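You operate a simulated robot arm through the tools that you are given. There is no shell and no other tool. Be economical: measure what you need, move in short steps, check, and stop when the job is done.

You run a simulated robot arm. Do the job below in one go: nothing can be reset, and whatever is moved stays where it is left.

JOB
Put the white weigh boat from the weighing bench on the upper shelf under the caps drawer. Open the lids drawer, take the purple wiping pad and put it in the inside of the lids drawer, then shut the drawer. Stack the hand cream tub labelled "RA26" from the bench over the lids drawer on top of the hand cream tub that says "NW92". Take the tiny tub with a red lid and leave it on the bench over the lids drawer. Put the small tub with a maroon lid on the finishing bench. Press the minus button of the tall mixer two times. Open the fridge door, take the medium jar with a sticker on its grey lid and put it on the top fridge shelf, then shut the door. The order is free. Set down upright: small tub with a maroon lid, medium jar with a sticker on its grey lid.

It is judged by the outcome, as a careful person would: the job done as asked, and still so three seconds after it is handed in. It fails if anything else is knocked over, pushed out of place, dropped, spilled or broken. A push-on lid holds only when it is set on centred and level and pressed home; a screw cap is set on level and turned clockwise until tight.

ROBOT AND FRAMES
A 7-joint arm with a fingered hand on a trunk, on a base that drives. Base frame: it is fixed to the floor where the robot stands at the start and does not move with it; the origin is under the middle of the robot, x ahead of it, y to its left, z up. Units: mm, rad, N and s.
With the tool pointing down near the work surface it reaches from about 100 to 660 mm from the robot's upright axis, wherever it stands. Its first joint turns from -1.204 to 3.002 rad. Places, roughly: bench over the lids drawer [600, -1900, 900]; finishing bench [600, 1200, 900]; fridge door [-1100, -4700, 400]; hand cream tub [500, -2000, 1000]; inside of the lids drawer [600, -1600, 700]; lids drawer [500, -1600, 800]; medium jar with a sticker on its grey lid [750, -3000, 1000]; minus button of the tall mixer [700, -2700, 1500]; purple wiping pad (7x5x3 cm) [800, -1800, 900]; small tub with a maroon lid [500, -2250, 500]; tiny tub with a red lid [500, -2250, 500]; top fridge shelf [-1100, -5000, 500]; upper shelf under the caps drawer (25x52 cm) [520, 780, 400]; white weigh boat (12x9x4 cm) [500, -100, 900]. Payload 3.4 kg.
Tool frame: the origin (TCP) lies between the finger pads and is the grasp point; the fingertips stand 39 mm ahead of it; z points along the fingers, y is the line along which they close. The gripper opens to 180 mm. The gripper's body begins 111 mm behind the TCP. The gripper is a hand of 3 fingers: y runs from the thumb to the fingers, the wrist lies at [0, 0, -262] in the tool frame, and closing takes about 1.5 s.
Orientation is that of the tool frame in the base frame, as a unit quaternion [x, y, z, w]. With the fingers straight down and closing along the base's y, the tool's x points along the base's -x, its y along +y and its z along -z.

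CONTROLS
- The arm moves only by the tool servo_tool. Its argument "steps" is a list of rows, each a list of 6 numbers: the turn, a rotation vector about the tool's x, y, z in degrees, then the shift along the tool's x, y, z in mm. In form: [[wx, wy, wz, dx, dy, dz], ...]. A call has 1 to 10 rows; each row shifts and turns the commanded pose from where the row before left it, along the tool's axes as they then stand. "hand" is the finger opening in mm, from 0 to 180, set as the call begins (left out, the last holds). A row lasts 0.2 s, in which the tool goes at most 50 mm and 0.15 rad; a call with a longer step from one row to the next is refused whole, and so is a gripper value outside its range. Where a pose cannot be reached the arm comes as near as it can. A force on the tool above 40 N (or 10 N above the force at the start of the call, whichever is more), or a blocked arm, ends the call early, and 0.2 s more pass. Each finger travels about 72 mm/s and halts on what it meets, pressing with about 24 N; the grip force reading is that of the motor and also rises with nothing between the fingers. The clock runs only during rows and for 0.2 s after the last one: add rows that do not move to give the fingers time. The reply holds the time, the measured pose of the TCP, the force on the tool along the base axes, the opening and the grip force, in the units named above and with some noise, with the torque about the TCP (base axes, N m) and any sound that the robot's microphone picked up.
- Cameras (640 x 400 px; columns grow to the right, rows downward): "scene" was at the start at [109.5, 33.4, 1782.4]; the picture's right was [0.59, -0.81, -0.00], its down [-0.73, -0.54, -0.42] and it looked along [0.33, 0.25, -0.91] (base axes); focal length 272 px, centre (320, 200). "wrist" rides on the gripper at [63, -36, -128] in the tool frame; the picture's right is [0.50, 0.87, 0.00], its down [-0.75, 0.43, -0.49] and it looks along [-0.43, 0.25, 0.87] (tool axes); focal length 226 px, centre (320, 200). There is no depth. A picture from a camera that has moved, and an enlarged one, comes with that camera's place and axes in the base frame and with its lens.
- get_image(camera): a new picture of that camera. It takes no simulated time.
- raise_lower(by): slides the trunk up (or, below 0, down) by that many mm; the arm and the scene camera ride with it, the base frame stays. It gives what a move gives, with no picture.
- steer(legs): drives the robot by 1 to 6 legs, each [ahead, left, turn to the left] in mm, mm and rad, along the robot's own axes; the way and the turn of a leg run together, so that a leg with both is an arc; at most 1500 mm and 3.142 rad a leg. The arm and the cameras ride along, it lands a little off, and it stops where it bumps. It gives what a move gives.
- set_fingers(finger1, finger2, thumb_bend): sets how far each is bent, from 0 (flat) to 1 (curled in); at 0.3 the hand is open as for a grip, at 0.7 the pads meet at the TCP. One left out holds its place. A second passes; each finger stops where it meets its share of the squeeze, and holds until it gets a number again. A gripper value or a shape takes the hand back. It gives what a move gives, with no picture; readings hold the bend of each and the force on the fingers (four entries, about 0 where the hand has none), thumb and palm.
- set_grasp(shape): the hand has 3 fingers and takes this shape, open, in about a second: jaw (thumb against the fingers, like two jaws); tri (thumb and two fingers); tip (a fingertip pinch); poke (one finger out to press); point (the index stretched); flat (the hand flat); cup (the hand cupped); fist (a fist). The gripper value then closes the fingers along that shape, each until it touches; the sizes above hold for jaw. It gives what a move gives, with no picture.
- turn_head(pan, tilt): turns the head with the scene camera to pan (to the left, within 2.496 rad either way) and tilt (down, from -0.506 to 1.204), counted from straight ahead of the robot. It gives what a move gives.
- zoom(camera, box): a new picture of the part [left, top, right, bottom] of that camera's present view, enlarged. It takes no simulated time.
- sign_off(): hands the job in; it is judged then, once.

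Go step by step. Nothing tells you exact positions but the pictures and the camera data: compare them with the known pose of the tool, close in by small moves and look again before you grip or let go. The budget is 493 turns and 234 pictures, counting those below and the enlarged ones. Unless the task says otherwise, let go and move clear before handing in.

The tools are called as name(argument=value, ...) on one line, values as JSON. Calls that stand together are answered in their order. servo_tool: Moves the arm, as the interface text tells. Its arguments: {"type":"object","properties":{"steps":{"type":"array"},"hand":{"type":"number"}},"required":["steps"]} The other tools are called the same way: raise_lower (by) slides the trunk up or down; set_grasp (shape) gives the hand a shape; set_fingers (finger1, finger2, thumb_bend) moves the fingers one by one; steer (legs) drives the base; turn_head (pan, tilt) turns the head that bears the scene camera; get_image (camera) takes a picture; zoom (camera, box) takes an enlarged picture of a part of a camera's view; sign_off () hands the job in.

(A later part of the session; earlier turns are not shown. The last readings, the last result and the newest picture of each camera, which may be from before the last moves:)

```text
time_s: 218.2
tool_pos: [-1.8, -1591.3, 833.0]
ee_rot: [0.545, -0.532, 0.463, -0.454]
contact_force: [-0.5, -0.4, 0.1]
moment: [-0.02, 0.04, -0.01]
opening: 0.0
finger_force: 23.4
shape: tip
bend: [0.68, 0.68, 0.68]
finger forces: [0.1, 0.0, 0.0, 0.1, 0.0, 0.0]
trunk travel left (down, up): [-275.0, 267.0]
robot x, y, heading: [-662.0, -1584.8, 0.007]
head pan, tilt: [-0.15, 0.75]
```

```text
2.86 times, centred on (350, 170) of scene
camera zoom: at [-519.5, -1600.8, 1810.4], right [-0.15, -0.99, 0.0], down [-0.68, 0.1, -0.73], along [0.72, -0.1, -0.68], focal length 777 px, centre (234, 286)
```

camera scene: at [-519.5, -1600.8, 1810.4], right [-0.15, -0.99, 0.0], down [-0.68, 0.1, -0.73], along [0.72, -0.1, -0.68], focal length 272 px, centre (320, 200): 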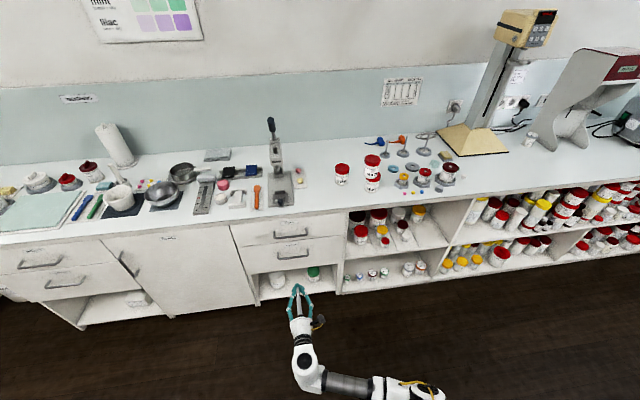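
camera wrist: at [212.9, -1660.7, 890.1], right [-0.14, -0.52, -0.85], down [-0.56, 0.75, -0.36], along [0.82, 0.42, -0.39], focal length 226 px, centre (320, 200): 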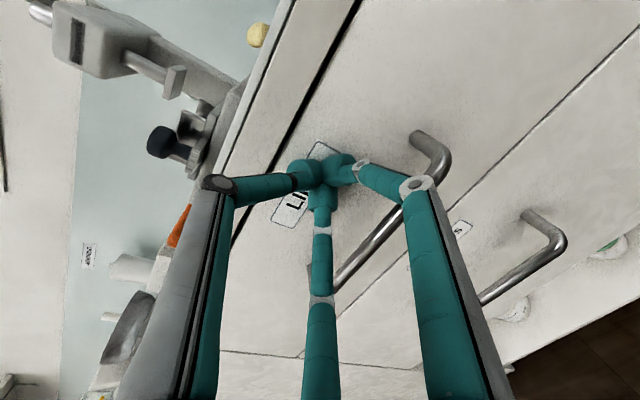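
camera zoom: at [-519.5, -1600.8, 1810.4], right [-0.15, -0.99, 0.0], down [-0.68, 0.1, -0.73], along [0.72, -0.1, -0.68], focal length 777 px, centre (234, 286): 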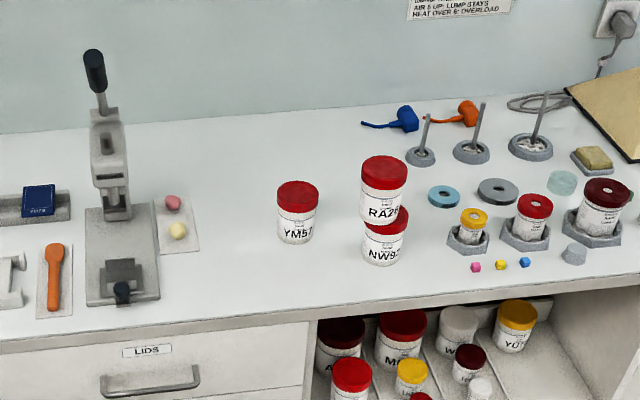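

The LIDS drawer is shut. RA26 sits ~17 mm off-centre on NW92, so I'll re-centre it. First lift and point the hand down again.

servo_tool(steps=[[0, 0, 0, 0, -42.6, -17.5], [0, 0, 0, 0, -42.6, -17.5], [0, 0, 0, 0, -42.6, -17.5], [0, 0, 0, 0, -42.6, -17.5], [0, 0, 0, 0, -42.6, -17.5], [0, 0, 0, 0, -42.6, -17.5], [0, 0, 0, 0, -42.6, -17.5], [0, 0, 0, 0, -42.6, -17.5], [-8, 0, 0, 0, 0, 0], [-8, 0, 0, 0, 0, 0]])

servo_tool(steps=[[-8, 0, 0, 0, 0, 0], [-8, 0, 0, 0, 0, 0], [-8, 0, 0, 0, 0, 0], [-8, 0, 0, 0, 0, 0], [-8, 0, 0, 0, 0, 0], [-8, 0, 0, 0, 0, 0], [-8, 0, 0, 0, 0, 0], [-8, 0, 0, 0, 0, 0], [0, 0, 0, 0, 0, 0]], hand=110)

```text
time_s: 220.4
tool_pos: [-85.8, -1574.5, 1188.2]
ee_rot: [0.604, -0.59, 0.387, -0.372]
contact_force: [0.6, -0.1, -0.2]
moment: [0.02, 0.04, -0.03]
opening: 0.3
finger_force: 23.8
shape: tip
bend: [0.68, 0.68, 0.68]
finger forces: [0.0, 0.0, 0.2, 0.0, 0.0, 0.0]
trunk travel left (down, up): [-275.0, 267.0]
robot x, y, heading: [-663.7, -1579.9, 0.004]
head pan, tilt: [-0.15, 0.75]
```

```text
time_s: 222.4
tool_pos: [98.8, -1575.3, 1068.8]
ee_rot: [0.708, -0.705, 0.036, -0.021]
contact_force: [0.1, -0.7, -0.1]
moment: [0.04, 0.01, -0.02]
opening: 109.6
finger_force: 0.1
shape: tip
bend: [0.68, 0.68, 0.68]
finger forces: [0.1, 0.0, 0.0, 0.0, 0.0, 0.0]
out of reach, approached as far as the arm can: row 1, 2, 3, 4, 5, 6, 8
trunk travel left (down, up): [-275.0, 267.0]
robot x, y, heading: [-663.8, -1585.9, 0.008]
head pan, tilt: [-0.15, 0.75]
```

servo_tool(steps=[[0, 0, 0, 0, 40, -25], [0, 0, 0, 0, 40, -25], [0, 0, 0, 0, 0, -45], [0, 0, 0, 0, 0, -45], [0, 0, 0, 0, 0, 0]])

```text
time_s: 223.6
tool_pos: [61.1, -1558.6, 1202.1]
ee_rot: [0.708, -0.704, 0.037, -0.02]
contact_force: [0.1, 0.0, -0.8]
moment: [0.01, 0.01, 0.0]
opening: 110.0
finger_force: 0.1
shape: tip
bend: [0.68, 0.68, 0.68]
finger forces: [0.0, 0.1, 0.0, 0.0, 0.0, 0.0]
out of reach, approached as far as the arm can: row 1, 2, 4
trunk travel left (down, up): [-275.0, 267.0]
robot x, y, heading: [-660.2, -1578.9, 0.002]
head pan, tilt: [-0.15, 0.75]
```

servo_tool(steps=[[0, 0, 0, 30, 35, 0], [0, 0, 0, 30, 35, 0], [0, 0, 0, 30, 35, 0], [0, 0, 0, 15, 35, 0], [0, 0, 0, 0, 0, 0]])

```text
time_s: 224.8
tool_pos: [60.3, -1561.9, 1205.2]
ee_rot: [0.709, -0.704, 0.036, -0.022]
contact_force: [-0.2, -0.7, 0.1]
moment: [0.02, 0.02, -0.04]
opening: 109.7
finger_force: 0.2
shape: tip
bend: [0.68, 0.68, 0.68]
finger forces: [0.0, 0.1, 0.0, 0.0, 0.1, 0.0]
out of reach, approached as far as the arm can: row 1, 2, 3, 4
trunk travel left (down, up): [-275.0, 267.0]
robot x, y, heading: [-664.5, -1584.7, 0.008]
head pan, tilt: [-0.15, 0.75]
```

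servo_tool(steps=[[8, 0, 0, 0, 0, 0], [8, 0, 0, 0, 20, 20], [8, 0, 0, 0, 30, 10], [8, 0, 0, 0, 0, 0], [0, 0, 0, 0, 0, 0]])

turn_head(pan=-0.15, tilt=1.0)

get_image(camera="scene")

```text
time_s: 226.0
tool_pos: [119.9, -1540.3, 1220.8]
ee_rot: [-0.695, 0.695, -0.133, 0.124]
contact_force: [-0.5, -0.3, 0.1]
moment: [0.05, -0.02, 0.0]
opening: 109.6
finger_force: 0.1
shape: tip
bend: [0.68, 0.68, 0.68]
finger forces: [0.0, 0.1, 0.1, 0.0, 0.0, 0.1]
out of reach, approached as far as the arm can: row 1, 2, 3, 4
trunk travel left (down, up): [-275.0, 267.0]
robot x, y, heading: [-662.8, -1581.6, -0.001]
head pan, tilt: [-0.15, 0.75]
```

```text
time_s: 226.7
tool_pos: [118.6, -1540.6, 1220.5]
ee_rot: [0.696, -0.695, 0.133, -0.123]
contact_force: [0.4, -0.2, -0.5]
moment: [0.03, 0.02, -0.02]
opening: 109.8
finger_force: 0.0
shape: tip
bend: [0.68, 0.68, 0.68]
finger forces: [0.0, 0.0, 0.0, 0.0, 0.0, 0.1]
trunk travel left (down, up): [-275.0, 267.0]
robot x, y, heading: [-660.6, -1586.2, 0.004]
head pan, tilt: [-0.15, 1.0]
```

```text
118 pictures are left
camera scene: at [-530.4, -1594.9, 1791.3], right [-0.15, -0.99, 0.0], down [-0.83, 0.12, -0.54], along [0.53, -0.08, -0.84], focal length 272 px, centre (320, 200)
```

scene: 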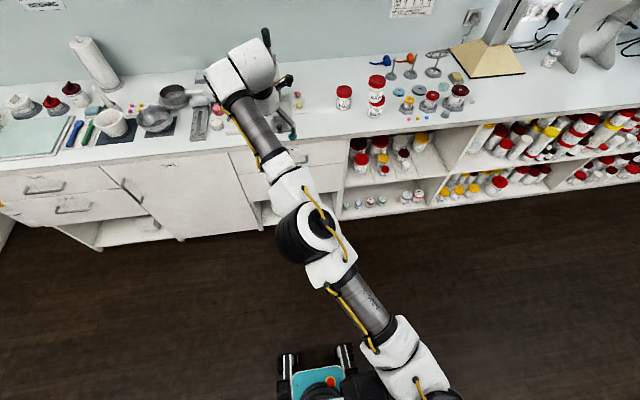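

The arm went into a stretched-out posture. I command it back to the earlier forward-pointing pose, more to the right this time, to unfold it properly.

servo_tool(steps=[[8, 0, 0, 0, 0, 0], [8, 0, 0, 0, 0, 0], [8, 0, 0, 0, 0, 0], [8, 0, 0, 0, 0, 0], [0, 0, 0, 0, 0, 45], [0, 0, 0, 0, 0, 45], [0, 0, 0, 0, 0, 45], [0, 0, 0, 0, 0, 0], [0, 0, 0, 0, 0, 0]])

```text
time_s: 228.7
tool_pos: [275.7, -1550.1, 1187.5]
ee_rot: [0.646, -0.643, 0.295, -0.287]
contact_force: [0.2, 0.6, -0.1]
moment: [-0.02, -0.01, -0.03]
opening: 109.5
finger_force: 0.1
shape: tip
bend: [0.68, 0.68, 0.68]
finger forces: [0.1, 0.0, 0.1, 0.0, 0.0, 0.0]
out of reach, approached as far as the arm can: row 1, 2, 3, 4, 5, 6, 7
trunk travel left (down, up): [-275.0, 267.0]
robot x, y, heading: [-665.6, -1583.8, 0.002]
head pan, tilt: [-0.15, 1.0]
```

servo_tool(steps=[[0, 0, 0, 0, 20, -22], [0, 0, 0, 0, 20, -22], [0, 0, 0, 0, 20, -22], [0, 0, 0, 0, 0, 0]])

get_image(camera="scene")

```text
time_s: 229.7
tool_pos: [181.6, -1537.9, 1186.0]
ee_rot: [0.647, -0.642, 0.297, -0.285]
contact_force: [-0.5, 0.4, 0.9]
moment: [-0.03, -0.02, -0.02]
opening: 110.0
finger_force: 0.1
shape: tip
bend: [0.68, 0.68, 0.68]
finger forces: [0.0, 0.0, 0.0, 0.1, 0.0, 0.0]
out of reach, approached as far as the arm can: row 1
trunk travel left (down, up): [-275.0, 267.0]
robot x, y, heading: [-665.1, -1582.0, 0.005]
head pan, tilt: [-0.15, 1.0]
```

```text
117 pictures are left
camera scene: at [-528.5, -1587.2, 1791.1], right [-0.15, -0.99, 0.0], down [-0.84, 0.12, -0.54], along [0.53, -0.08, -0.84], focal length 272 px, centre (320, 200)
```

scene: 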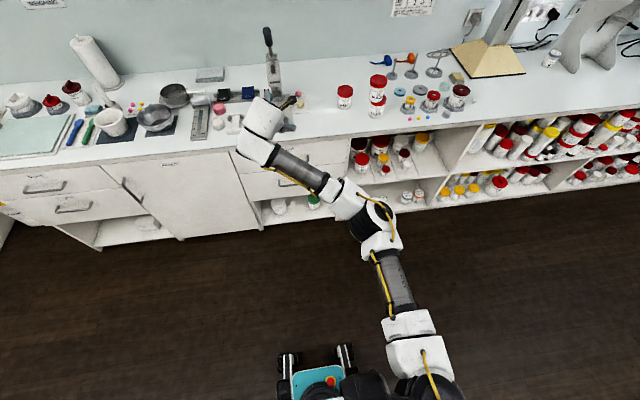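

Recovered, elbow bends right again. Retract further and to the right, then pitch down.

servo_tool(steps=[[0, 0, 0, 20, 24, -27], [0, 0, 0, 20, 24, -27], [0, 0, 0, 20, 24, -27], [0, 0, 0, 20, 24, -27], [0, 0, 0, 20, 24, -27], [0, 0, 0, 20, 24, -27], [-8, 0, 0, 0, 0, 0], [-8, 0, 0, 0, 0, 0], [-8, 0, 0, 0, 0, 0], [-8, 0, 0, 0, 0, 0]])

servo_tool(steps=[[-8, 0, 0, 0, 0, 0], [-8.6, 0, 0, 0, 0, 0], [0, 0, 0, 0, 0, 0]])

```text
time_s: 231.9
tool_pos: [-34.7, -1670.0, 1186.7]
ee_rot: [-0.699, 0.7, -0.106, 0.097]
contact_force: [0.6, 0.1, -0.1]
moment: [-0.01, 0.0, -0.02]
opening: 109.9
finger_force: 0.2
shape: tip
bend: [0.68, 0.68, 0.68]
finger forces: [0.1, 0.0, 0.0, 0.0, 0.1, 0.0]
trunk travel left (down, up): [-275.0, 267.0]
robot x, y, heading: [-660.6, -1582.5, 0.004]
head pan, tilt: [-0.15, 1.0]
```

```text
time_s: 232.7
tool_pos: [-35.3, -1668.7, 1186.1]
ee_rot: [-0.706, 0.708, -0.004, -0.004]
contact_force: [0.0, 0.0, 0.0]
moment: [0.02, 0.03, 0.01]
opening: 110.0
finger_force: 0.1
shape: tip
bend: [0.68, 0.68, 0.68]
finger forces: [0.0, 0.0, 0.1, 0.1, 0.1, 0.0]
trunk travel left (down, up): [-275.0, 267.0]
robot x, y, heading: [-664.8, -1583.6, 0.005]
head pan, tilt: [-0.15, 1.0]
```

steer(legs=[[0, -326, 0], [500, 0, 0]])

servo_tool(steps=[[0, 0, 0, 0, 0, 0], [0, 0, 0, 0, 0, 0], [0, 0, 0, 0, 0, 0]])

get_image(camera="wrist")

get_image(camera="scene")

```text
time_s: 237.4
tool_pos: [458.0, -1992.7, 1184.3]
ee_rot: [-0.703, 0.711, -0.006, -0.006]
contact_force: [0.8, 0.2, 0.0]
moment: [-0.03, -0.03, -0.01]
opening: 110.1
finger_force: 0.0
shape: tip
bend: [0.68, 0.68, 0.68]
finger forces: [0.0, 0.0, 0.1, 0.0, 0.0, 0.0]
trunk travel left (down, up): [-275.0, 267.0]
robot x, y, heading: [-167.3, -1910.0, -0.003]
head pan, tilt: [-0.15, 1.0]
```

```text
time_s: 238.2
tool_pos: [454.2, -1992.9, 1188.0]
ee_rot: [-0.703, 0.711, -0.007, -0.004]
contact_force: [-0.1, 0.0, 0.4]
moment: [-0.09, -0.05, -0.01]
opening: 109.8
finger_force: 0.0
shape: tip
bend: [0.68, 0.68, 0.68]
finger forces: [0.0, 0.0, 0.0, 0.0, 0.0, 0.0]
trunk travel left (down, up): [-275.0, 267.0]
robot x, y, heading: [-171.0, -1909.0, -0.007]
head pan, tilt: [-0.15, 1.0]
```

```text
116 pictures are left
camera wrist: at [488.5, -2055.2, 1317.2], right [-0.87, -0.49, 0.0], down [-0.43, 0.77, 0.48], along [-0.24, 0.42, -0.88], focal length 226 px, centre (320, 200)
```

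wrist: 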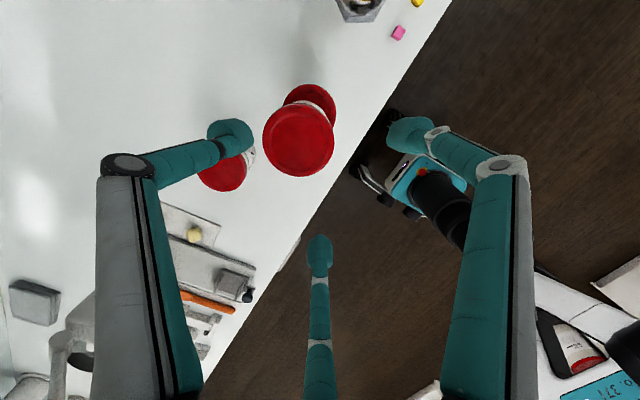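

```text
115 pictures are left
camera scene: at [-37.9, -1910.4, 1791.4], right [-0.16, -0.99, 0.01], down [-0.83, 0.13, -0.54], along [0.53, -0.09, -0.84], focal length 272 px, centre (320, 200)
```

scene: 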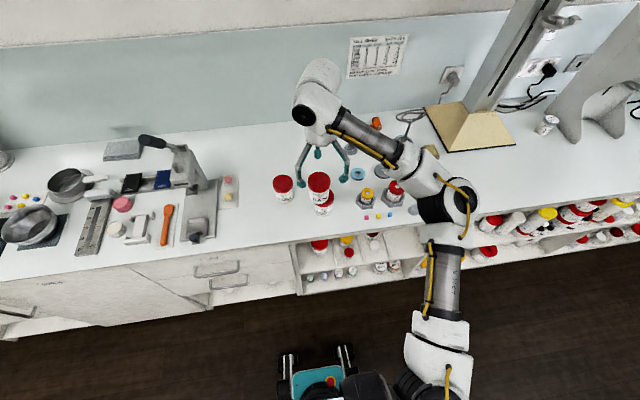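

servo_tool(steps=[[0, 0, 0, 2.5, -24, 30], [0, 0, 0, 0, 0, 40], [0, 0, 0, 0, 0, 0], [0, 0, 0, 0, 0, 0], [0, 0, 0, 0, 0, 0]])

get_image(camera="wrist")

```text
time_s: 239.4
tool_pos: [478.2, -2008.9, 1113.7]
ee_rot: [-0.703, 0.712, -0.004, -0.002]
contact_force: [-0.1, -0.9, -0.9]
moment: [0.0, 0.03, -0.01]
opening: 110.1
finger_force: 0.0
shape: tip
bend: [0.68, 0.68, 0.68]
finger forces: [0.0, 0.0, 0.0, 0.1, 0.0, 0.0]
trunk travel left (down, up): [-275.0, 267.0]
robot x, y, heading: [-167.2, -1906.7, -0.008]
head pan, tilt: [-0.15, 1.0]
```

```text
114 pictures are left
camera wrist: at [511.7, -2070.8, 1242.9], right [-0.87, -0.49, 0.0], down [-0.43, 0.76, 0.48], along [-0.24, 0.42, -0.87], focal length 226 px, centre (320, 200)
```

wrist: 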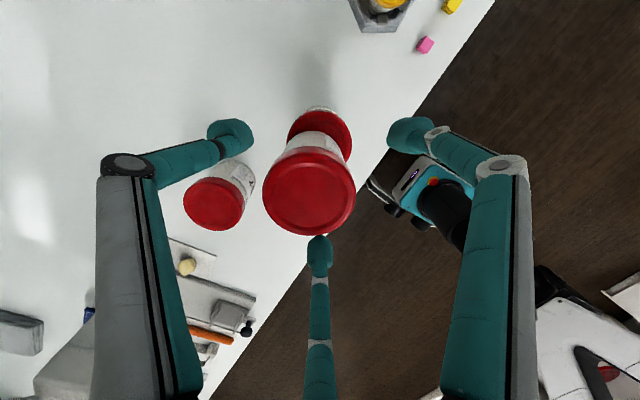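

servo_tool(steps=[[0, 0, 0, -11, -1, 30], [0, 0, 0, 0, 0, 32], [0, 0, 0, 0, 0, 0], [0, 0, 0, 0, 0, 0], [0, 0, 0, 0, 0, 0], [0, 0, 0, 0, 0, 0]])

get_image(camera="wrist")

```text
time_s: 240.8
tool_pos: [479.5, -2000.5, 1055.3]
ee_rot: [-0.703, 0.711, -0.005, -0.001]
contact_force: [0.4, -0.3, 0.0]
moment: [0.0, 0.0, -0.01]
opening: 109.8
finger_force: 0.1
shape: tip
bend: [0.68, 0.68, 0.68]
finger forces: [0.1, 0.0, 0.0, 0.1, 0.1, 0.1]
trunk travel left (down, up): [-275.0, 267.0]
robot x, y, heading: [-168.4, -1909.7, -0.01]
head pan, tilt: [-0.15, 1.0]
```

```text
113 pictures are left
camera wrist: at [513.5, -2062.7, 1183.4], right [-0.87, -0.49, 0.0], down [-0.43, 0.76, 0.49], along [-0.24, 0.42, -0.87], focal length 226 px, centre (320, 200)
```

wrist: 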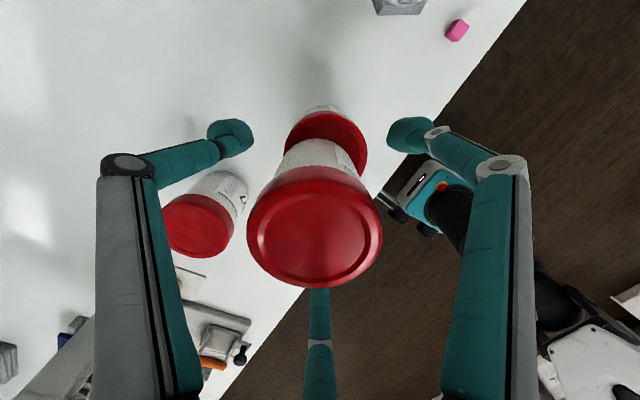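

servo_tool(steps=[[0, 0, 0, 0, 0, 0], [0, 0, 0, 0, 0, 0], [0, 0, 0, 0, 0, 0], [0, 0, 0, 0, 0, 0], [0, 0, 0, 0, 0, 0], [0, 0, 0, 0, 0, 0], [0, 0, 0, 0, 0, -8], [0, 0, 0, 0, 0, -8], [0, 0, 0, 0, 0, 0]], hand=0)

get_image(camera="wrist")

```text
time_s: 242.8
tool_pos: [480.5, -1995.3, 1072.2]
ee_rot: [-0.703, 0.712, -0.005, -0.002]
contact_force: [0.1, -0.1, -1.9]
moment: [0.0, 0.02, -0.01]
opening: 60.2
finger_force: 24.3
shape: tip
bend: [0.72, 0.72, 0.74]
finger forces: [21.8, 22.1, 0.1, 0.0, 22.0, 0.0]
trunk travel left (down, up): [-275.0, 267.0]
robot x, y, heading: [-171.3, -1908.7, -0.004]
head pan, tilt: [-0.15, 1.0]
```

```text
112 pictures are left
camera wrist: at [514.0, -2056.8, 1199.2], right [-0.87, -0.49, 0.0], down [-0.43, 0.76, 0.48], along [-0.24, 0.42, -0.88], focal length 226 px, centre (320, 200)
```

wrist: 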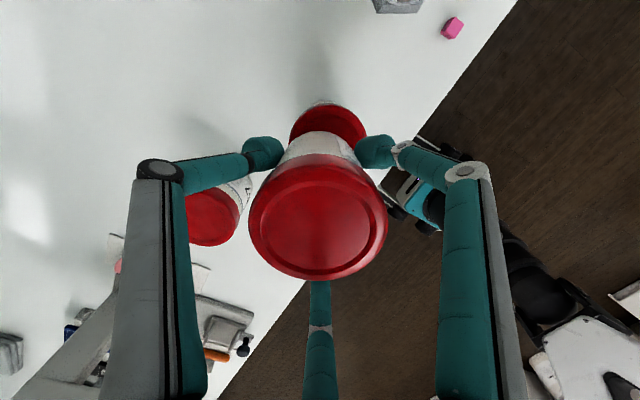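

servo_tool(steps=[[0, 0, 0, 14.5, 0, 0], [0, 0, 0, 0, 0, 0], [0, 0, 0, 0, 0, 0], [0, 0, 0, 0, 0, 0], [0, 0, 0, 0, 0, 10], [0, 0, 0, 0, 0, 0], [0, 0, 0, 0, 0, 0], [0, 0, 0, 0, 0, 0]])

zoom(camera="scene", box=[270, 150, 370, 230])

get_image(camera="wrist")

```text
time_s: 244.6
tool_pos: [478.7, -2008.0, 1063.1]
ee_rot: [-0.702, 0.712, -0.005, -0.002]
contact_force: [0.0, -0.5, -2.3]
moment: [-0.02, 0.01, -0.01]
opening: 60.1
finger_force: 23.9
shape: tip
bend: [0.72, 0.72, 0.74]
finger forces: [21.8, 22.0, 0.1, 0.1, 21.8, 0.0]
trunk travel left (down, up): [-275.0, 267.0]
robot x, y, heading: [-168.3, -1909.6, -0.005]
head pan, tilt: [-0.15, 1.0]
```

```text
5.00 times, centred on (320, 190) of scene
camera zoom: at [-36.7, -1925.3, 1791.2], right [-0.16, -0.99, 0.0], down [-0.83, 0.13, -0.54], along [0.53, -0.08, -0.84], focal length 1359 px, centre (320, 250)
```

zoom: 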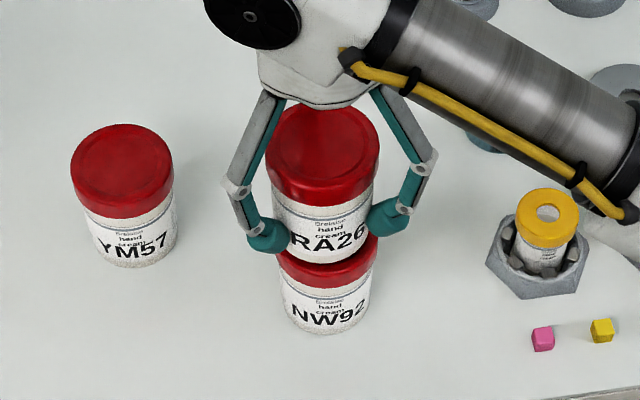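

```text
110 pictures are left
camera wrist: at [513.3, -2069.8, 1190.1], right [-0.87, -0.49, 0.0], down [-0.43, 0.76, 0.48], along [-0.24, 0.42, -0.88], focal length 226 px, centre (320, 200)
```

wrist: 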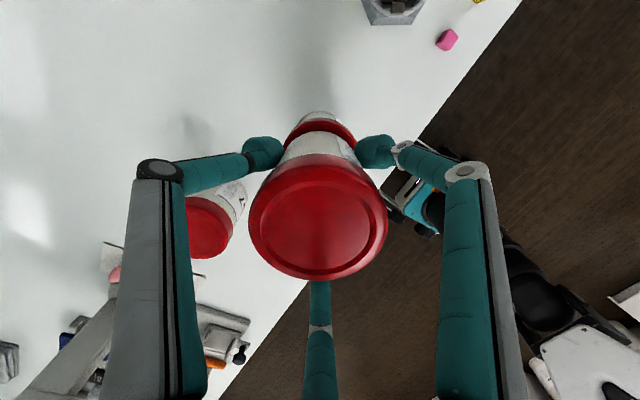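

servo_tool(steps=[[0, 0, 0, 3, 0, 4], [0, 0, 0, 0, 0, 0], [0, 0, 0, 0, 0, 0]])

servo_tool(steps=[[0, 0, 0, 0, 0, 2], [0, 0, 0, 0, 0, 0]])

servo_tool(steps=[[0, 0, 0, 0, 0, 2], [0, 0, 0, 0, 0, 0]])

```text
time_s: 245.4
tool_pos: [479.8, -2011.0, 1057.4]
ee_rot: [-0.703, 0.711, -0.005, -0.002]
contact_force: [-0.3, 0.1, -1.0]
moment: [0.01, -0.01, -0.03]
opening: 60.2
finger_force: 24.0
shape: tip
bend: [0.72, 0.72, 0.74]
finger forces: [21.8, 22.1, 0.0, 0.0, 22.0, 0.1]
trunk travel left (down, up): [-275.0, 267.0]
robot x, y, heading: [-171.0, -1908.7, -0.002]
head pan, tilt: [-0.15, 1.0]
```

```text
time_s: 246.0
tool_pos: [480.3, -2011.1, 1056.5]
ee_rot: [-0.703, 0.711, -0.005, -0.002]
contact_force: [0.1, 0.3, -1.3]
moment: [-0.01, 0.0, -0.03]
opening: 60.3
finger_force: 24.0
shape: tip
bend: [0.72, 0.72, 0.74]
finger forces: [21.9, 22.2, 0.0, 0.1, 21.8, 0.0]
trunk travel left (down, up): [-275.0, 267.0]
robot x, y, heading: [-167.7, -1910.2, -0.003]
head pan, tilt: [-0.15, 1.0]
```

```text
time_s: 246.6
tool_pos: [479.8, -2010.6, 1055.0]
ee_rot: [-0.703, 0.712, -0.007, -0.003]
contact_force: [2.6, -0.8, 5.4]
moment: [-0.05, -0.1, -0.03]
opening: 60.4
finger_force: 23.6
shape: tip
bend: [0.72, 0.72, 0.74]
finger forces: [22.1, 22.4, 0.0, 0.0, 23.3, 0.1]
trunk travel left (down, up): [-275.0, 267.0]
robot x, y, heading: [-164.2, -1907.0, -0.009]
head pan, tilt: [-0.15, 1.0]
```

servo_tool(steps=[[0, 0, 0, 0, 0, 0], [0, 0, 0, 0, 0, 0], [0, 0, 0, 0, 0, 0], [0, 0, 0, 0, 0, 0], [0, 0, 0, 0, 0, -30], [0, 0, 0, 0, 0, -40], [0, 0, 0, 0, 0, -40], [0, 0, 0, 0, 0, -40]], hand=120)

zoom(camera="scene", box=[270, 150, 370, 230])

```text
time_s: 248.4
tool_pos: [478.5, -2010.9, 1203.8]
ee_rot: [-0.703, 0.711, -0.006, -0.002]
contact_force: [-0.1, 0.3, 1.0]
moment: [0.01, -0.04, 0.0]
opening: 119.4
finger_force: 0.1
shape: tip
bend: [0.65, 0.65, 0.65]
finger forces: [0.1, 0.0, 0.0, 0.1, 0.0, 0.0]
trunk travel left (down, up): [-275.0, 267.0]
robot x, y, heading: [-167.8, -1909.5, -0.005]
head pan, tilt: [-0.15, 1.0]
```

```text
5.00 times, centred on (320, 190) of scene
camera zoom: at [-39.4, -1923.6, 1791.5], right [-0.16, -0.99, 0.0], down [-0.83, 0.13, -0.54], along [0.53, -0.08, -0.84], focal length 1359 px, centre (320, 250)
```

zoom: 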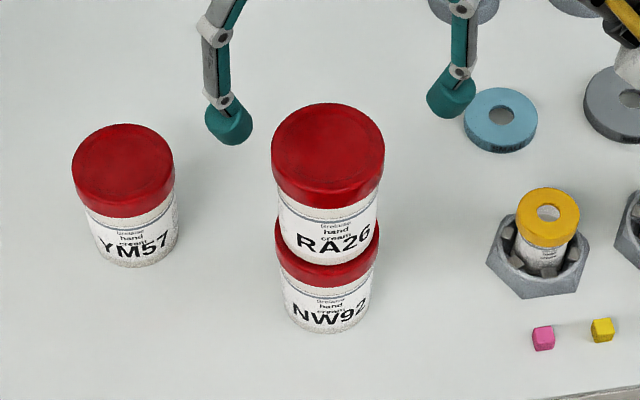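

RA26 is well centred now. Next the tubs on the open shelf: I back away, go right, and prepare a 45° hand with thumb on the +y side.

steer(legs=[[-400, 0, 0], [0, -110, 0]])

servo_tool(steps=[[0, 0, -8.3, 0, 0, 0], [0, 0, -8.3, 0, 0, 0], [0, 0, -8.3, 0, 0, 0], [0, 0, -8.3, 0, 0, 0], [0, 0, -8.3, 0, 0, 0], [0, 0, -8.3, 0, 0, 0], [0, 0, -8.3, 0, 0, 0], [0, 0, -8.3, 0, 0, 0], [0, 0, -8.3, 0, 0, 0], [0, 0, -8.3, 0, 0, 0]])

servo_tool(steps=[[0, 0, -7, 0, 0, 0], [0, 8, 0, 0, 0, 0], [0, 8, 0, 0, 0, 0], [0, 8, 0, 0, 0, 0], [0, 8, 0, 0, 0, 0], [0, 8, 0, 0, 0, 0], [0, 5, 0, 0, 0, 0], [0, 0, 0, 0, 0, 0]])

turn_head(pan=-0.3, tilt=0.7)

zoom(camera="scene", box=[200, 120, 440, 270])

```text
time_s: 251.8
tool_pos: [68.6, -2064.7, 1202.1]
ee_rot: [-0.705, 0.709, -0.018, -0.015]
contact_force: [-0.1, 1.7, -0.6]
moment: [-0.22, -0.06, 0.01]
opening: 119.7
finger_force: 0.1
shape: tip
bend: [0.65, 0.65, 0.65]
finger forces: [0.0, 0.0, 0.1, 0.0, 0.1, 0.0]
trunk travel left (down, up): [-275.0, 267.0]
robot x, y, heading: [-576.7, -2002.5, -0.005]
head pan, tilt: [-0.15, 1.0]
```

```text
time_s: 254.0
tool_pos: [-89.5, -2036.8, 1154.0]
ee_rot: [0.998, -0.066, 0.005, 0.007]
contact_force: [1.7, -0.4, 0.8]
moment: [0.0, -0.04, 0.01]
opening: 119.8
finger_force: 0.0
shape: tip
bend: [0.65, 0.65, 0.65]
finger forces: [0.0, 0.0, 0.0, 0.0, 0.0, 0.1]
out of reach, approached as far as the arm can: row 7, 8, 9, 10
trunk travel left (down, up): [-275.0, 267.0]
robot x, y, heading: [-582.5, -2005.8, -0.005]
head pan, tilt: [-0.15, 1.0]
```

```text
time_s: 256.0
tool_pos: [-124.7, -2000.5, 1165.2]
ee_rot: [0.935, 0.004, 0.355, 0.012]
contact_force: [0.1, -0.3, 1.0]
moment: [0.03, -0.03, 0.04]
opening: 119.6
finger_force: 0.1
shape: tip
bend: [0.65, 0.65, 0.65]
finger forces: [0.0, 0.1, 0.0, 0.0, 0.0, 0.0]
out of reach, approached as far as the arm can: row 1, 6, 7
trunk travel left (down, up): [-275.0, 267.0]
robot x, y, heading: [-580.6, -2001.1, -0.008]
head pan, tilt: [-0.15, 1.0]
stopped in row 8: the arm was blocked; the commanded pose is now the measured one
```

```text
time_s: 256.8
tool_pos: [-124.6, -1999.6, 1163.4]
ee_rot: [0.935, 0.004, 0.356, 0.012]
contact_force: [-0.1, 0.0, 0.2]
moment: [-0.05, -0.01, 0.01]
opening: 120.0
finger_force: 0.1
shape: tip
bend: [0.65, 0.65, 0.65]
finger forces: [0.0, 0.0, 0.0, 0.0, 0.0, 0.0]
trunk travel left (down, up): [-275.0, 267.0]
robot x, y, heading: [-578.3, -1999.0, -0.008]
head pan, tilt: [-0.3, 0.7]
```

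```text
2.67 times, centred on (320, 195) of scene
camera zoom: at [-439.4, -2015.2, 1814.8], right [-0.3, -0.95, 0.01], down [-0.62, 0.19, -0.76], along [0.73, -0.23, -0.65], focal length 725 px, centre (320, 213)
```

zoom: 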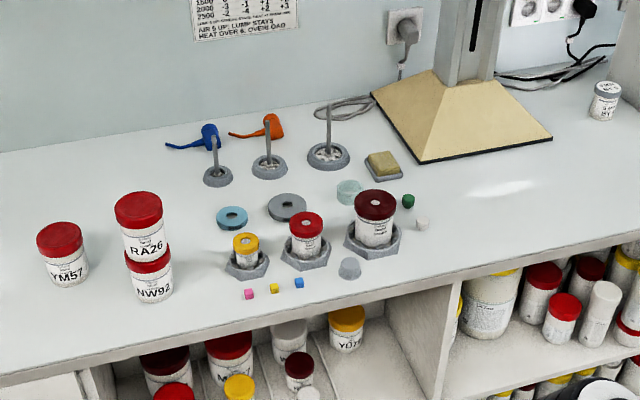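

servo_tool(steps=[[0, 0, 0, 26, 25, 23], [0, 0, 0, 26, 25, 23], [0, 0, 0, 26, 25, 23], [0, 0, 0, 26, 25, 23], [0, 5, 0, 0, 0, 0], [0, 8, 0, 0, 0, 0], [0, 0, 0, 0, 0, 0]])

turn_head(pan=-0.2, tilt=1.0)

get_image(camera="scene")

```text
time_s: 258.4
tool_pos: [-7.1, -2069.1, 1158.8]
ee_rot: [0.888, 0.008, 0.46, 0.015]
contact_force: [-0.1, 0.8, -0.2]
moment: [-0.04, -0.03, -0.07]
opening: 120.0
finger_force: 0.0
shape: tip
bend: [0.65, 0.65, 0.65]
finger forces: [0.0, 0.0, 0.0, 0.1, 0.0, 0.0]
out of reach, approached as far as the arm can: row 3, 4
trunk travel left (down, up): [-275.0, 267.0]
robot x, y, heading: [-580.6, -1996.3, -0.007]
head pan, tilt: [-0.3, 0.7]
```

```text
time_s: 259.2
tool_pos: [-4.8, -2072.8, 1155.8]
ee_rot: [0.888, 0.008, 0.459, 0.015]
contact_force: [-0.2, 0.9, 1.0]
moment: [-0.06, -0.02, -0.06]
opening: 120.0
finger_force: 0.1
shape: tip
bend: [0.65, 0.65, 0.65]
finger forces: [0.0, 0.0, 0.0, 0.1, 0.1, 0.1]
trunk travel left (down, up): [-275.0, 267.0]
robot x, y, heading: [-578.0, -1995.5, -0.004]
head pan, tilt: [-0.201, 1.0]
```

```text
107 pictures are left
camera scene: at [-452.8, -2006.5, 1791.6], right [-0.2, -0.98, 0.0], down [-0.82, 0.17, -0.54], along [0.53, -0.11, -0.84], focal length 272 px, centre (320, 200)
```

scene: 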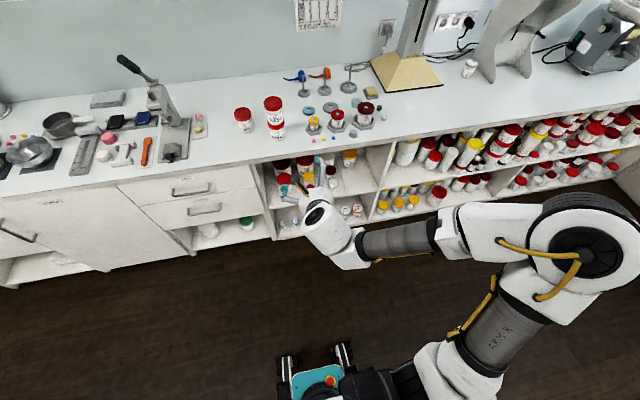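

raise_lower(by=-270)

servo_tool(steps=[[0, 0, 0, -25, 0, 36], [0, 0, 0, -25, 0, 36], [0, 0, 0, -25, 0, 36], [0, 0, 0, -25, 0, 36], [0, 0, 0, -25, 0, 36], [0, 0, 0, 0, 0, 0]])

set_fingers(finger1=0.57, finger2=0.57, thumb_bend=0.45)

get_image(camera="wrist")

```text
time_s: 261.9
tool_pos: [59.1, -2090.9, 663.3]
ee_rot: [0.967, 0.006, 0.256, 0.006]
contact_force: [-0.5, -0.7, 0.2]
moment: [0.03, 0.0, -0.03]
opening: 119.8
finger_force: 0.0
shape: tip
bend: [0.65, 0.65, 0.65]
finger forces: [0.1, 0.1, 0.0, 0.0, 0.1, 0.1]
trunk travel left (down, up): [-5.0, 537.0]
robot x, y, heading: [-583.3, -2002.8, -0.004]
head pan, tilt: [-0.201, 1.0]
```

```text
time_s: 263.3
tool_pos: [38.0, -2090.1, 440.9]
ee_rot: [0.967, 0.007, 0.256, 0.007]
contact_force: [-0.5, 0.2, 0.2]
moment: [0.02, 0.0, 0.02]
opening: 120.1
finger_force: 0.1
shape: tip
bend: [0.65, 0.65, 0.65]
finger forces: [0.0, 0.1, 0.1, 0.0, 0.0, 0.0]
trunk travel left (down, up): [-5.0, 537.0]
robot x, y, heading: [-583.3, -1999.8, -0.009]
head pan, tilt: [-0.201, 1.0]
```

```text
time_s: 264.3
tool_pos: [38.8, -2091.5, 440.0]
ee_rot: [0.967, 0.005, 0.255, 0.008]
contact_force: [0.1, 0.3, 0.0]
moment: [0.0, 0.03, -0.03]
opening: 71.4
finger_force: 0.0
shape: fingers
bend: [0.56, 0.56, 0.45]
finger forces: [0.0, 0.0, 0.0, 0.1, 0.1, 0.0]
trunk travel left (down, up): [-5.0, 537.0]
robot x, y, heading: [-583.3, -1998.0, 0.0]
head pan, tilt: [-0.201, 1.0]
```

```text
106 pictures are left
camera wrist: at [28.1, -2052.4, 581.9], right [0.44, -0.86, 0.26], down [-0.9, -0.44, 0.06], along [0.06, -0.26, -0.96], focal length 226 px, centre (320, 200)
```

wrist: 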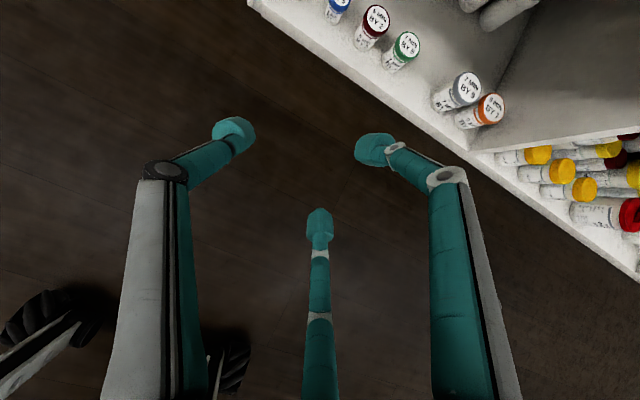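

Lowering leans the trunk, so the pitch changed. I pitch the hand back up to ~50° and raise it for a look into the shelf.

servo_tool(steps=[[0, 7, 0, 0, 0, 0], [0, 7, 0, 0, 0, 0], [0, 7, 0, 0, 0, 0], [0, 0, 0, 28, 0, -35], [0, 0, 0, 28, 0, -35], [0, 0, 0, 28, 0, -35], [0, 0, 0, 0, 0, 0], [0, 0, 0, 0, 0, 0]])

get_image(camera="wrist")

get_image(camera="scene")

```text
time_s: 266.1
tool_pos: [18.4, -2083.9, 565.2]
ee_rot: [0.904, 0.007, 0.427, 0.008]
contact_force: [-0.5, 0.0, 1.0]
moment: [0.0, 0.0, -0.03]
opening: 71.7
finger_force: 0.1
shape: fingers
bend: [0.56, 0.56, 0.45]
finger forces: [0.0, 0.0, 0.0, 0.0, 0.0, 0.1]
out of reach, approached as far as the arm can: row 6
trunk travel left (down, up): [-5.0, 537.0]
robot x, y, heading: [-581.5, -1998.4, -0.006]
head pan, tilt: [-0.201, 1.0]
```

```text
105 pictures are left
camera wrist: at [-41.7, -2045.6, 694.0], right [0.32, -0.86, 0.4], down [-0.86, -0.45, -0.26], along [0.4, -0.26, -0.88], focal length 226 px, centre (320, 200)
```

wrist: 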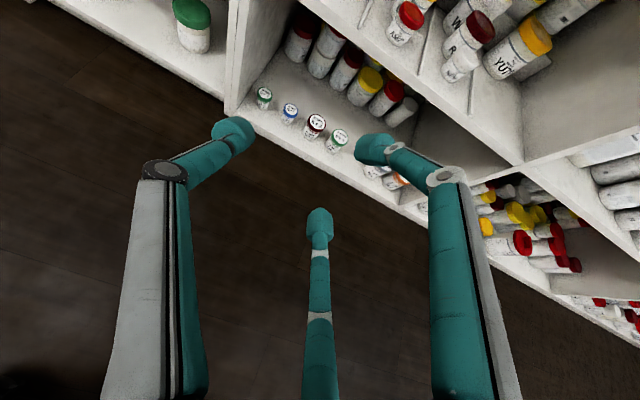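

```text
104 pictures are left
camera scene: at [-46.0, -2019.9, 1440.3], right [-0.2, -0.98, 0.0], down [-0.83, 0.17, -0.53], along [0.52, -0.11, -0.84], focal length 272 px, centre (320, 200)
```

scene: 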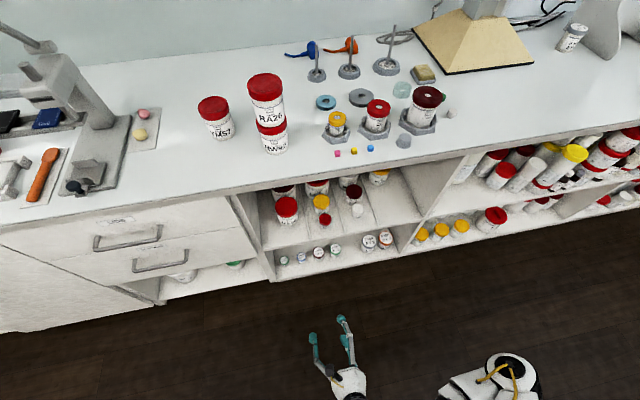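

zoom(camera="scene", box=[255, 160, 415, 260])

zoom(camera="wrist", box=[360, 0, 560, 130])

```text
4.00 times, centred on (335, 210) of scene
camera zoom: at [-46.0, -2019.9, 1440.3], right [-0.2, -0.98, 0.0], down [-0.83, 0.17, -0.53], along [0.52, -0.11, -0.84], focal length 1088 px, centre (260, 160)
```

zoom: 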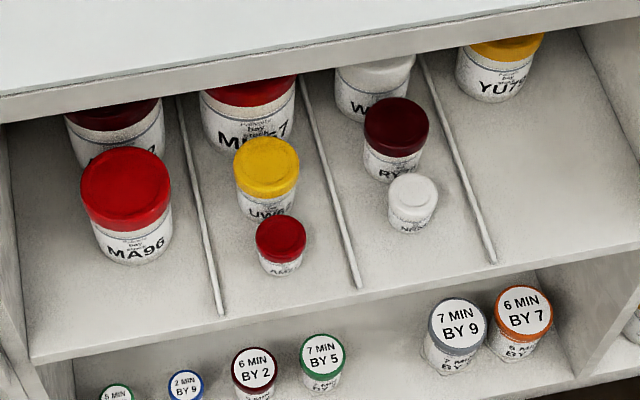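

```text
3.08 times, centred on (460, 65) of wrist
camera zoom: at [-41.7, -2045.6, 694.0], right [0.32, -0.86, 0.4], down [-0.86, -0.45, -0.26], along [0.4, -0.26, -0.88], focal length 696 px, centre (-111, 615)
```

zoom: 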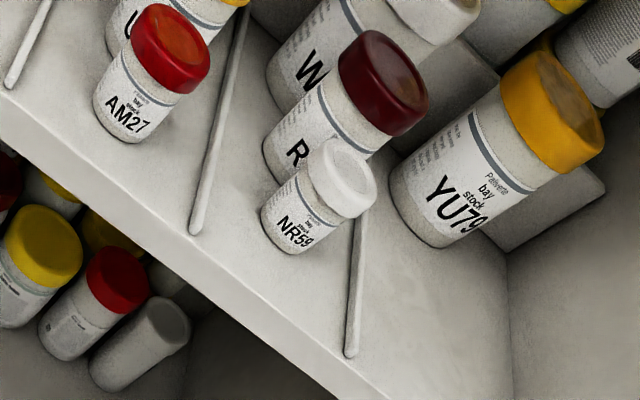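

I triangulated: tiny red lid at (447,-2144,492) and small maroon lid at (541,-2287,516), shelf z≈452. I tilt the hand to ~33°, preshape, and approach the tiny tub.

servo_tool(steps=[[0, -6, 0, 0, 0, 0], [0, -6, 0, 0, 0, 0], [0, -5.5, 0, 0, 0, 0], [0, 0, 0, 0, 0, 0]])

set_fingers(finger1=0.62, finger2=0.62, thumb_bend=0.45)

steer(legs=[[0, -75, 0], [330, 0, 0]])

servo_tool(steps=[[0, 0, 0, 0, 0, 0], [0, 0, 0, 0, 0, 0], [0, 0, 0, 0, 0, 0], [0, 0, 0, 0, 0, 0], [0, 0, 0, 0, 0, 0]])

get_image(camera="wrist")

```text
time_s: 267.1
tool_pos: [25.2, -2078.9, 559.6]
ee_rot: [0.958, 0.006, 0.285, 0.008]
contact_force: [-0.4, 0.0, 0.5]
moment: [-0.02, -0.02, 0.03]
opening: 71.7
finger_force: 0.0
shape: fingers
bend: [0.56, 0.56, 0.45]
finger forces: [0.0, 0.0, 0.1, 0.0, 0.0, 0.0]
out of reach, approached as far as the arm can: row 1
trunk travel left (down, up): [-5.0, 537.0]
robot x, y, heading: [-583.1, -1999.1, -0.003]
head pan, tilt: [-0.201, 1.0]
```

```text
time_s: 268.1
tool_pos: [26.2, -2081.2, 560.0]
ee_rot: [0.958, 0.007, 0.285, 0.008]
contact_force: [-0.1, 0.2, 0.3]
moment: [0.01, 0.0, 0.0]
opening: 62.2
finger_force: 0.2
shape: fingers
bend: [0.62, 0.62, 0.45]
finger forces: [0.0, 0.0, 0.1, 0.1, 0.0, 0.0]
trunk travel left (down, up): [-5.0, 537.0]
robot x, y, heading: [-582.3, -1997.6, -0.001]
head pan, tilt: [-0.201, 1.0]
```

```text
time_s: 270.9
tool_pos: [348.9, -2176.8, 559.4]
ee_rot: [0.959, -0.001, 0.285, 0.005]
contact_force: [0.1, 0.1, -0.1]
moment: [0.07, -0.04, 0.06]
opening: 61.9
finger_force: 0.0
shape: fingers
bend: [0.62, 0.62, 0.45]
finger forces: [0.1, 0.0, 0.0, 0.1, 0.1, 0.0]
trunk travel left (down, up): [-5.0, 537.0]
robot x, y, heading: [-258.4, -2082.3, -0.011]
head pan, tilt: [-0.201, 1.0]
```

```text
time_s: 272.1
tool_pos: [346.3, -2166.9, 563.1]
ee_rot: [0.958, 0.002, 0.287, 0.01]
contact_force: [-0.1, -0.1, -0.1]
moment: [0.02, 0.0, -0.04]
opening: 62.0
finger_force: 0.0
shape: fingers
bend: [0.62, 0.62, 0.45]
finger forces: [0.0, 0.0, 0.1, 0.0, 0.0, 0.0]
trunk travel left (down, up): [-5.0, 537.0]
robot x, y, heading: [-257.4, -2084.4, -0.015]
head pan, tilt: [-0.201, 1.0]
```

```text
101 pictures are left
camera wrist: at [327.0, -2128.2, 704.1], right [0.42, -0.86, 0.29], down [-0.9, -0.43, 0.01], along [0.12, -0.27, -0.96], focal length 226 px, centre (320, 200)
```

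wrist: 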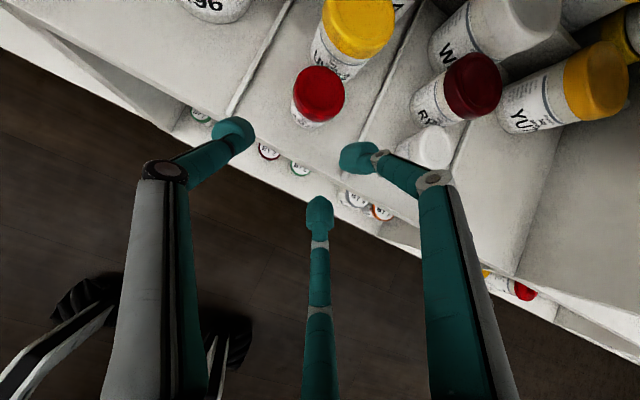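

servo_tool(steps=[[0, 0, 0, 34, -1, 22.5], [0, 0, 0, 34, -1, 22.5], [0, 0, 0, -9, 0, 14], [0, 0, 0, 0, 0, 0], [0, 0, 0, 0, 0, 0]])

get_image(camera="wrist")

```text
time_s: 273.3
tool_pos: [427.5, -2168.2, 547.5]
ee_rot: [0.958, 0.001, 0.288, 0.009]
contact_force: [0.0, 0.4, -0.5]
moment: [0.03, 0.0, 0.02]
opening: 62.0
finger_force: 0.0
shape: fingers
bend: [0.62, 0.62, 0.45]
finger forces: [0.0, 0.0, 0.0, 0.0, 0.1, 0.1]
trunk travel left (down, up): [-5.0, 537.0]
robot x, y, heading: [-254.1, -2086.4, -0.013]
head pan, tilt: [-0.201, 1.0]
```

```text
100 pictures are left
camera wrist: at [408.9, -2130.0, 687.7], right [0.42, -0.86, 0.29], down [-0.9, -0.43, 0.01], along [0.12, -0.27, -0.96], focal length 226 px, centre (320, 200)
```

wrist: 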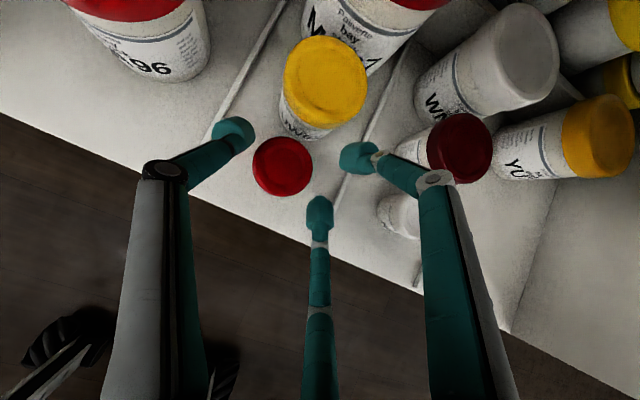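

servo_tool(steps=[[0, 0, 0, -12, -4, 18.4], [0, 0, 0, -12, 0, 18.4], [0, 0, 0, 0, 0, 0], [0, 0, 0, 0, 0, 0]])

get_image(camera="wrist")

```text
time_s: 274.3
tool_pos: [426.4, -2166.1, 503.9]
ee_rot: [0.958, 0.001, 0.288, 0.011]
contact_force: [-0.3, 0.4, 0.1]
moment: [-0.02, 0.0, 0.03]
opening: 62.0
finger_force: 0.0
shape: fingers
bend: [0.62, 0.62, 0.45]
finger forces: [0.0, 0.1, 0.0, 0.1, 0.0, 0.1]
trunk travel left (down, up): [-5.0, 537.0]
robot x, y, heading: [-258.5, -2082.7, -0.011]
head pan, tilt: [-0.201, 1.0]
```

```text
99 pictures are left
camera wrist: at [408.5, -2127.1, 643.9], right [0.42, -0.86, 0.29], down [-0.9, -0.43, 0.0], along [0.12, -0.27, -0.96], focal length 226 px, centre (320, 200)
```

wrist: 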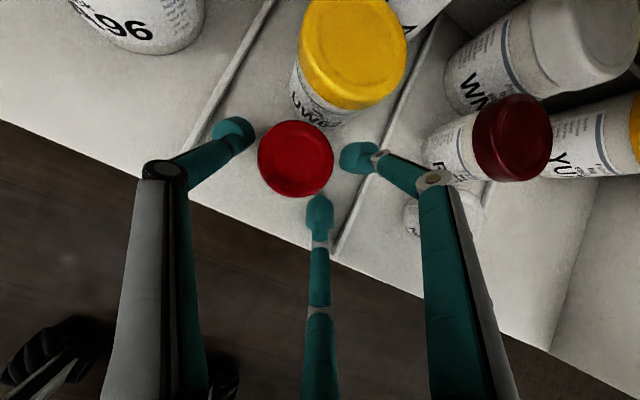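

set_fingers(finger1=0.75, finger2=0.75, thumb_bend=0.75)

get_image(camera="wrist")

```text
time_s: 275.3
tool_pos: [426.4, -2166.4, 503.6]
ee_rot: [0.958, 0.001, 0.287, 0.01]
contact_force: [-0.1, 0.0, -0.4]
moment: [0.01, 0.02, 0.01]
opening: 35.1
finger_force: 16.6
shape: fingers
bend: [0.72, 0.72, 0.55]
finger forces: [9.1, 10.2, 0.1, 0.0, 13.9, 0.0]
trunk travel left (down, up): [-5.0, 537.0]
robot x, y, heading: [-260.0, -2085.6, -0.014]
head pan, tilt: [-0.201, 1.0]
```

```text
98 pictures are left
camera wrist: at [408.5, -2127.1, 644.0], right [0.42, -0.86, 0.29], down [-0.9, -0.43, 0.0], along [0.12, -0.27, -0.96], focal length 226 px, centre (320, 200)
```

wrist: 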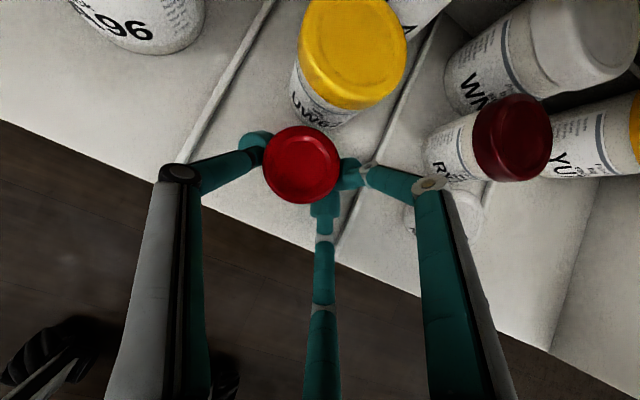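

A firm three-point grip on the tiny red tub. Lift and bring it out.

servo_tool(steps=[[0, 0, 0, 5.5, 0, -8.4], [0, 0, 0, 14, 0, -21], [0, 0, 0, 14, 0, -21], [0, 0, 0, 0, 0, 0]])

get_image(camera="wrist")

```text
time_s: 276.3
tool_pos: [429.4, -2164.1, 563.0]
ee_rot: [0.958, 0.002, 0.287, 0.009]
contact_force: [-0.6, -0.1, -0.2]
moment: [-0.01, 0.01, -0.02]
opening: 35.4
finger_force: 16.3
shape: fingers
bend: [0.72, 0.72, 0.55]
finger forces: [9.2, 10.1, 0.1, 0.0, 13.8, 0.0]
trunk travel left (down, up): [-5.0, 537.0]
robot x, y, heading: [-254.0, -2083.0, -0.012]
head pan, tilt: [-0.201, 1.0]
```

```text
97 pictures are left
camera wrist: at [409.3, -2125.4, 703.9], right [0.42, -0.86, 0.29], down [-0.9, -0.43, 0.01], along [0.12, -0.27, -0.96], focal length 226 px, centre (320, 200)
```

wrist: 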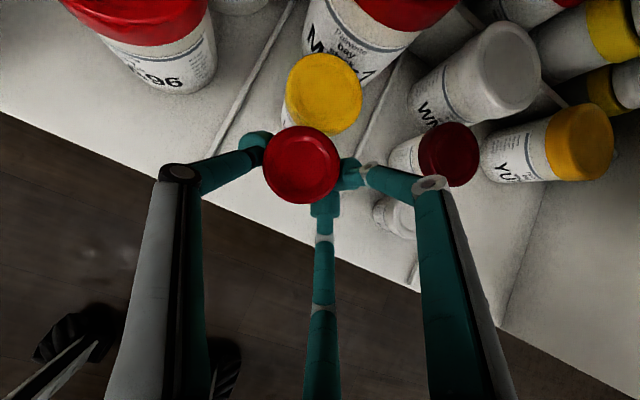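

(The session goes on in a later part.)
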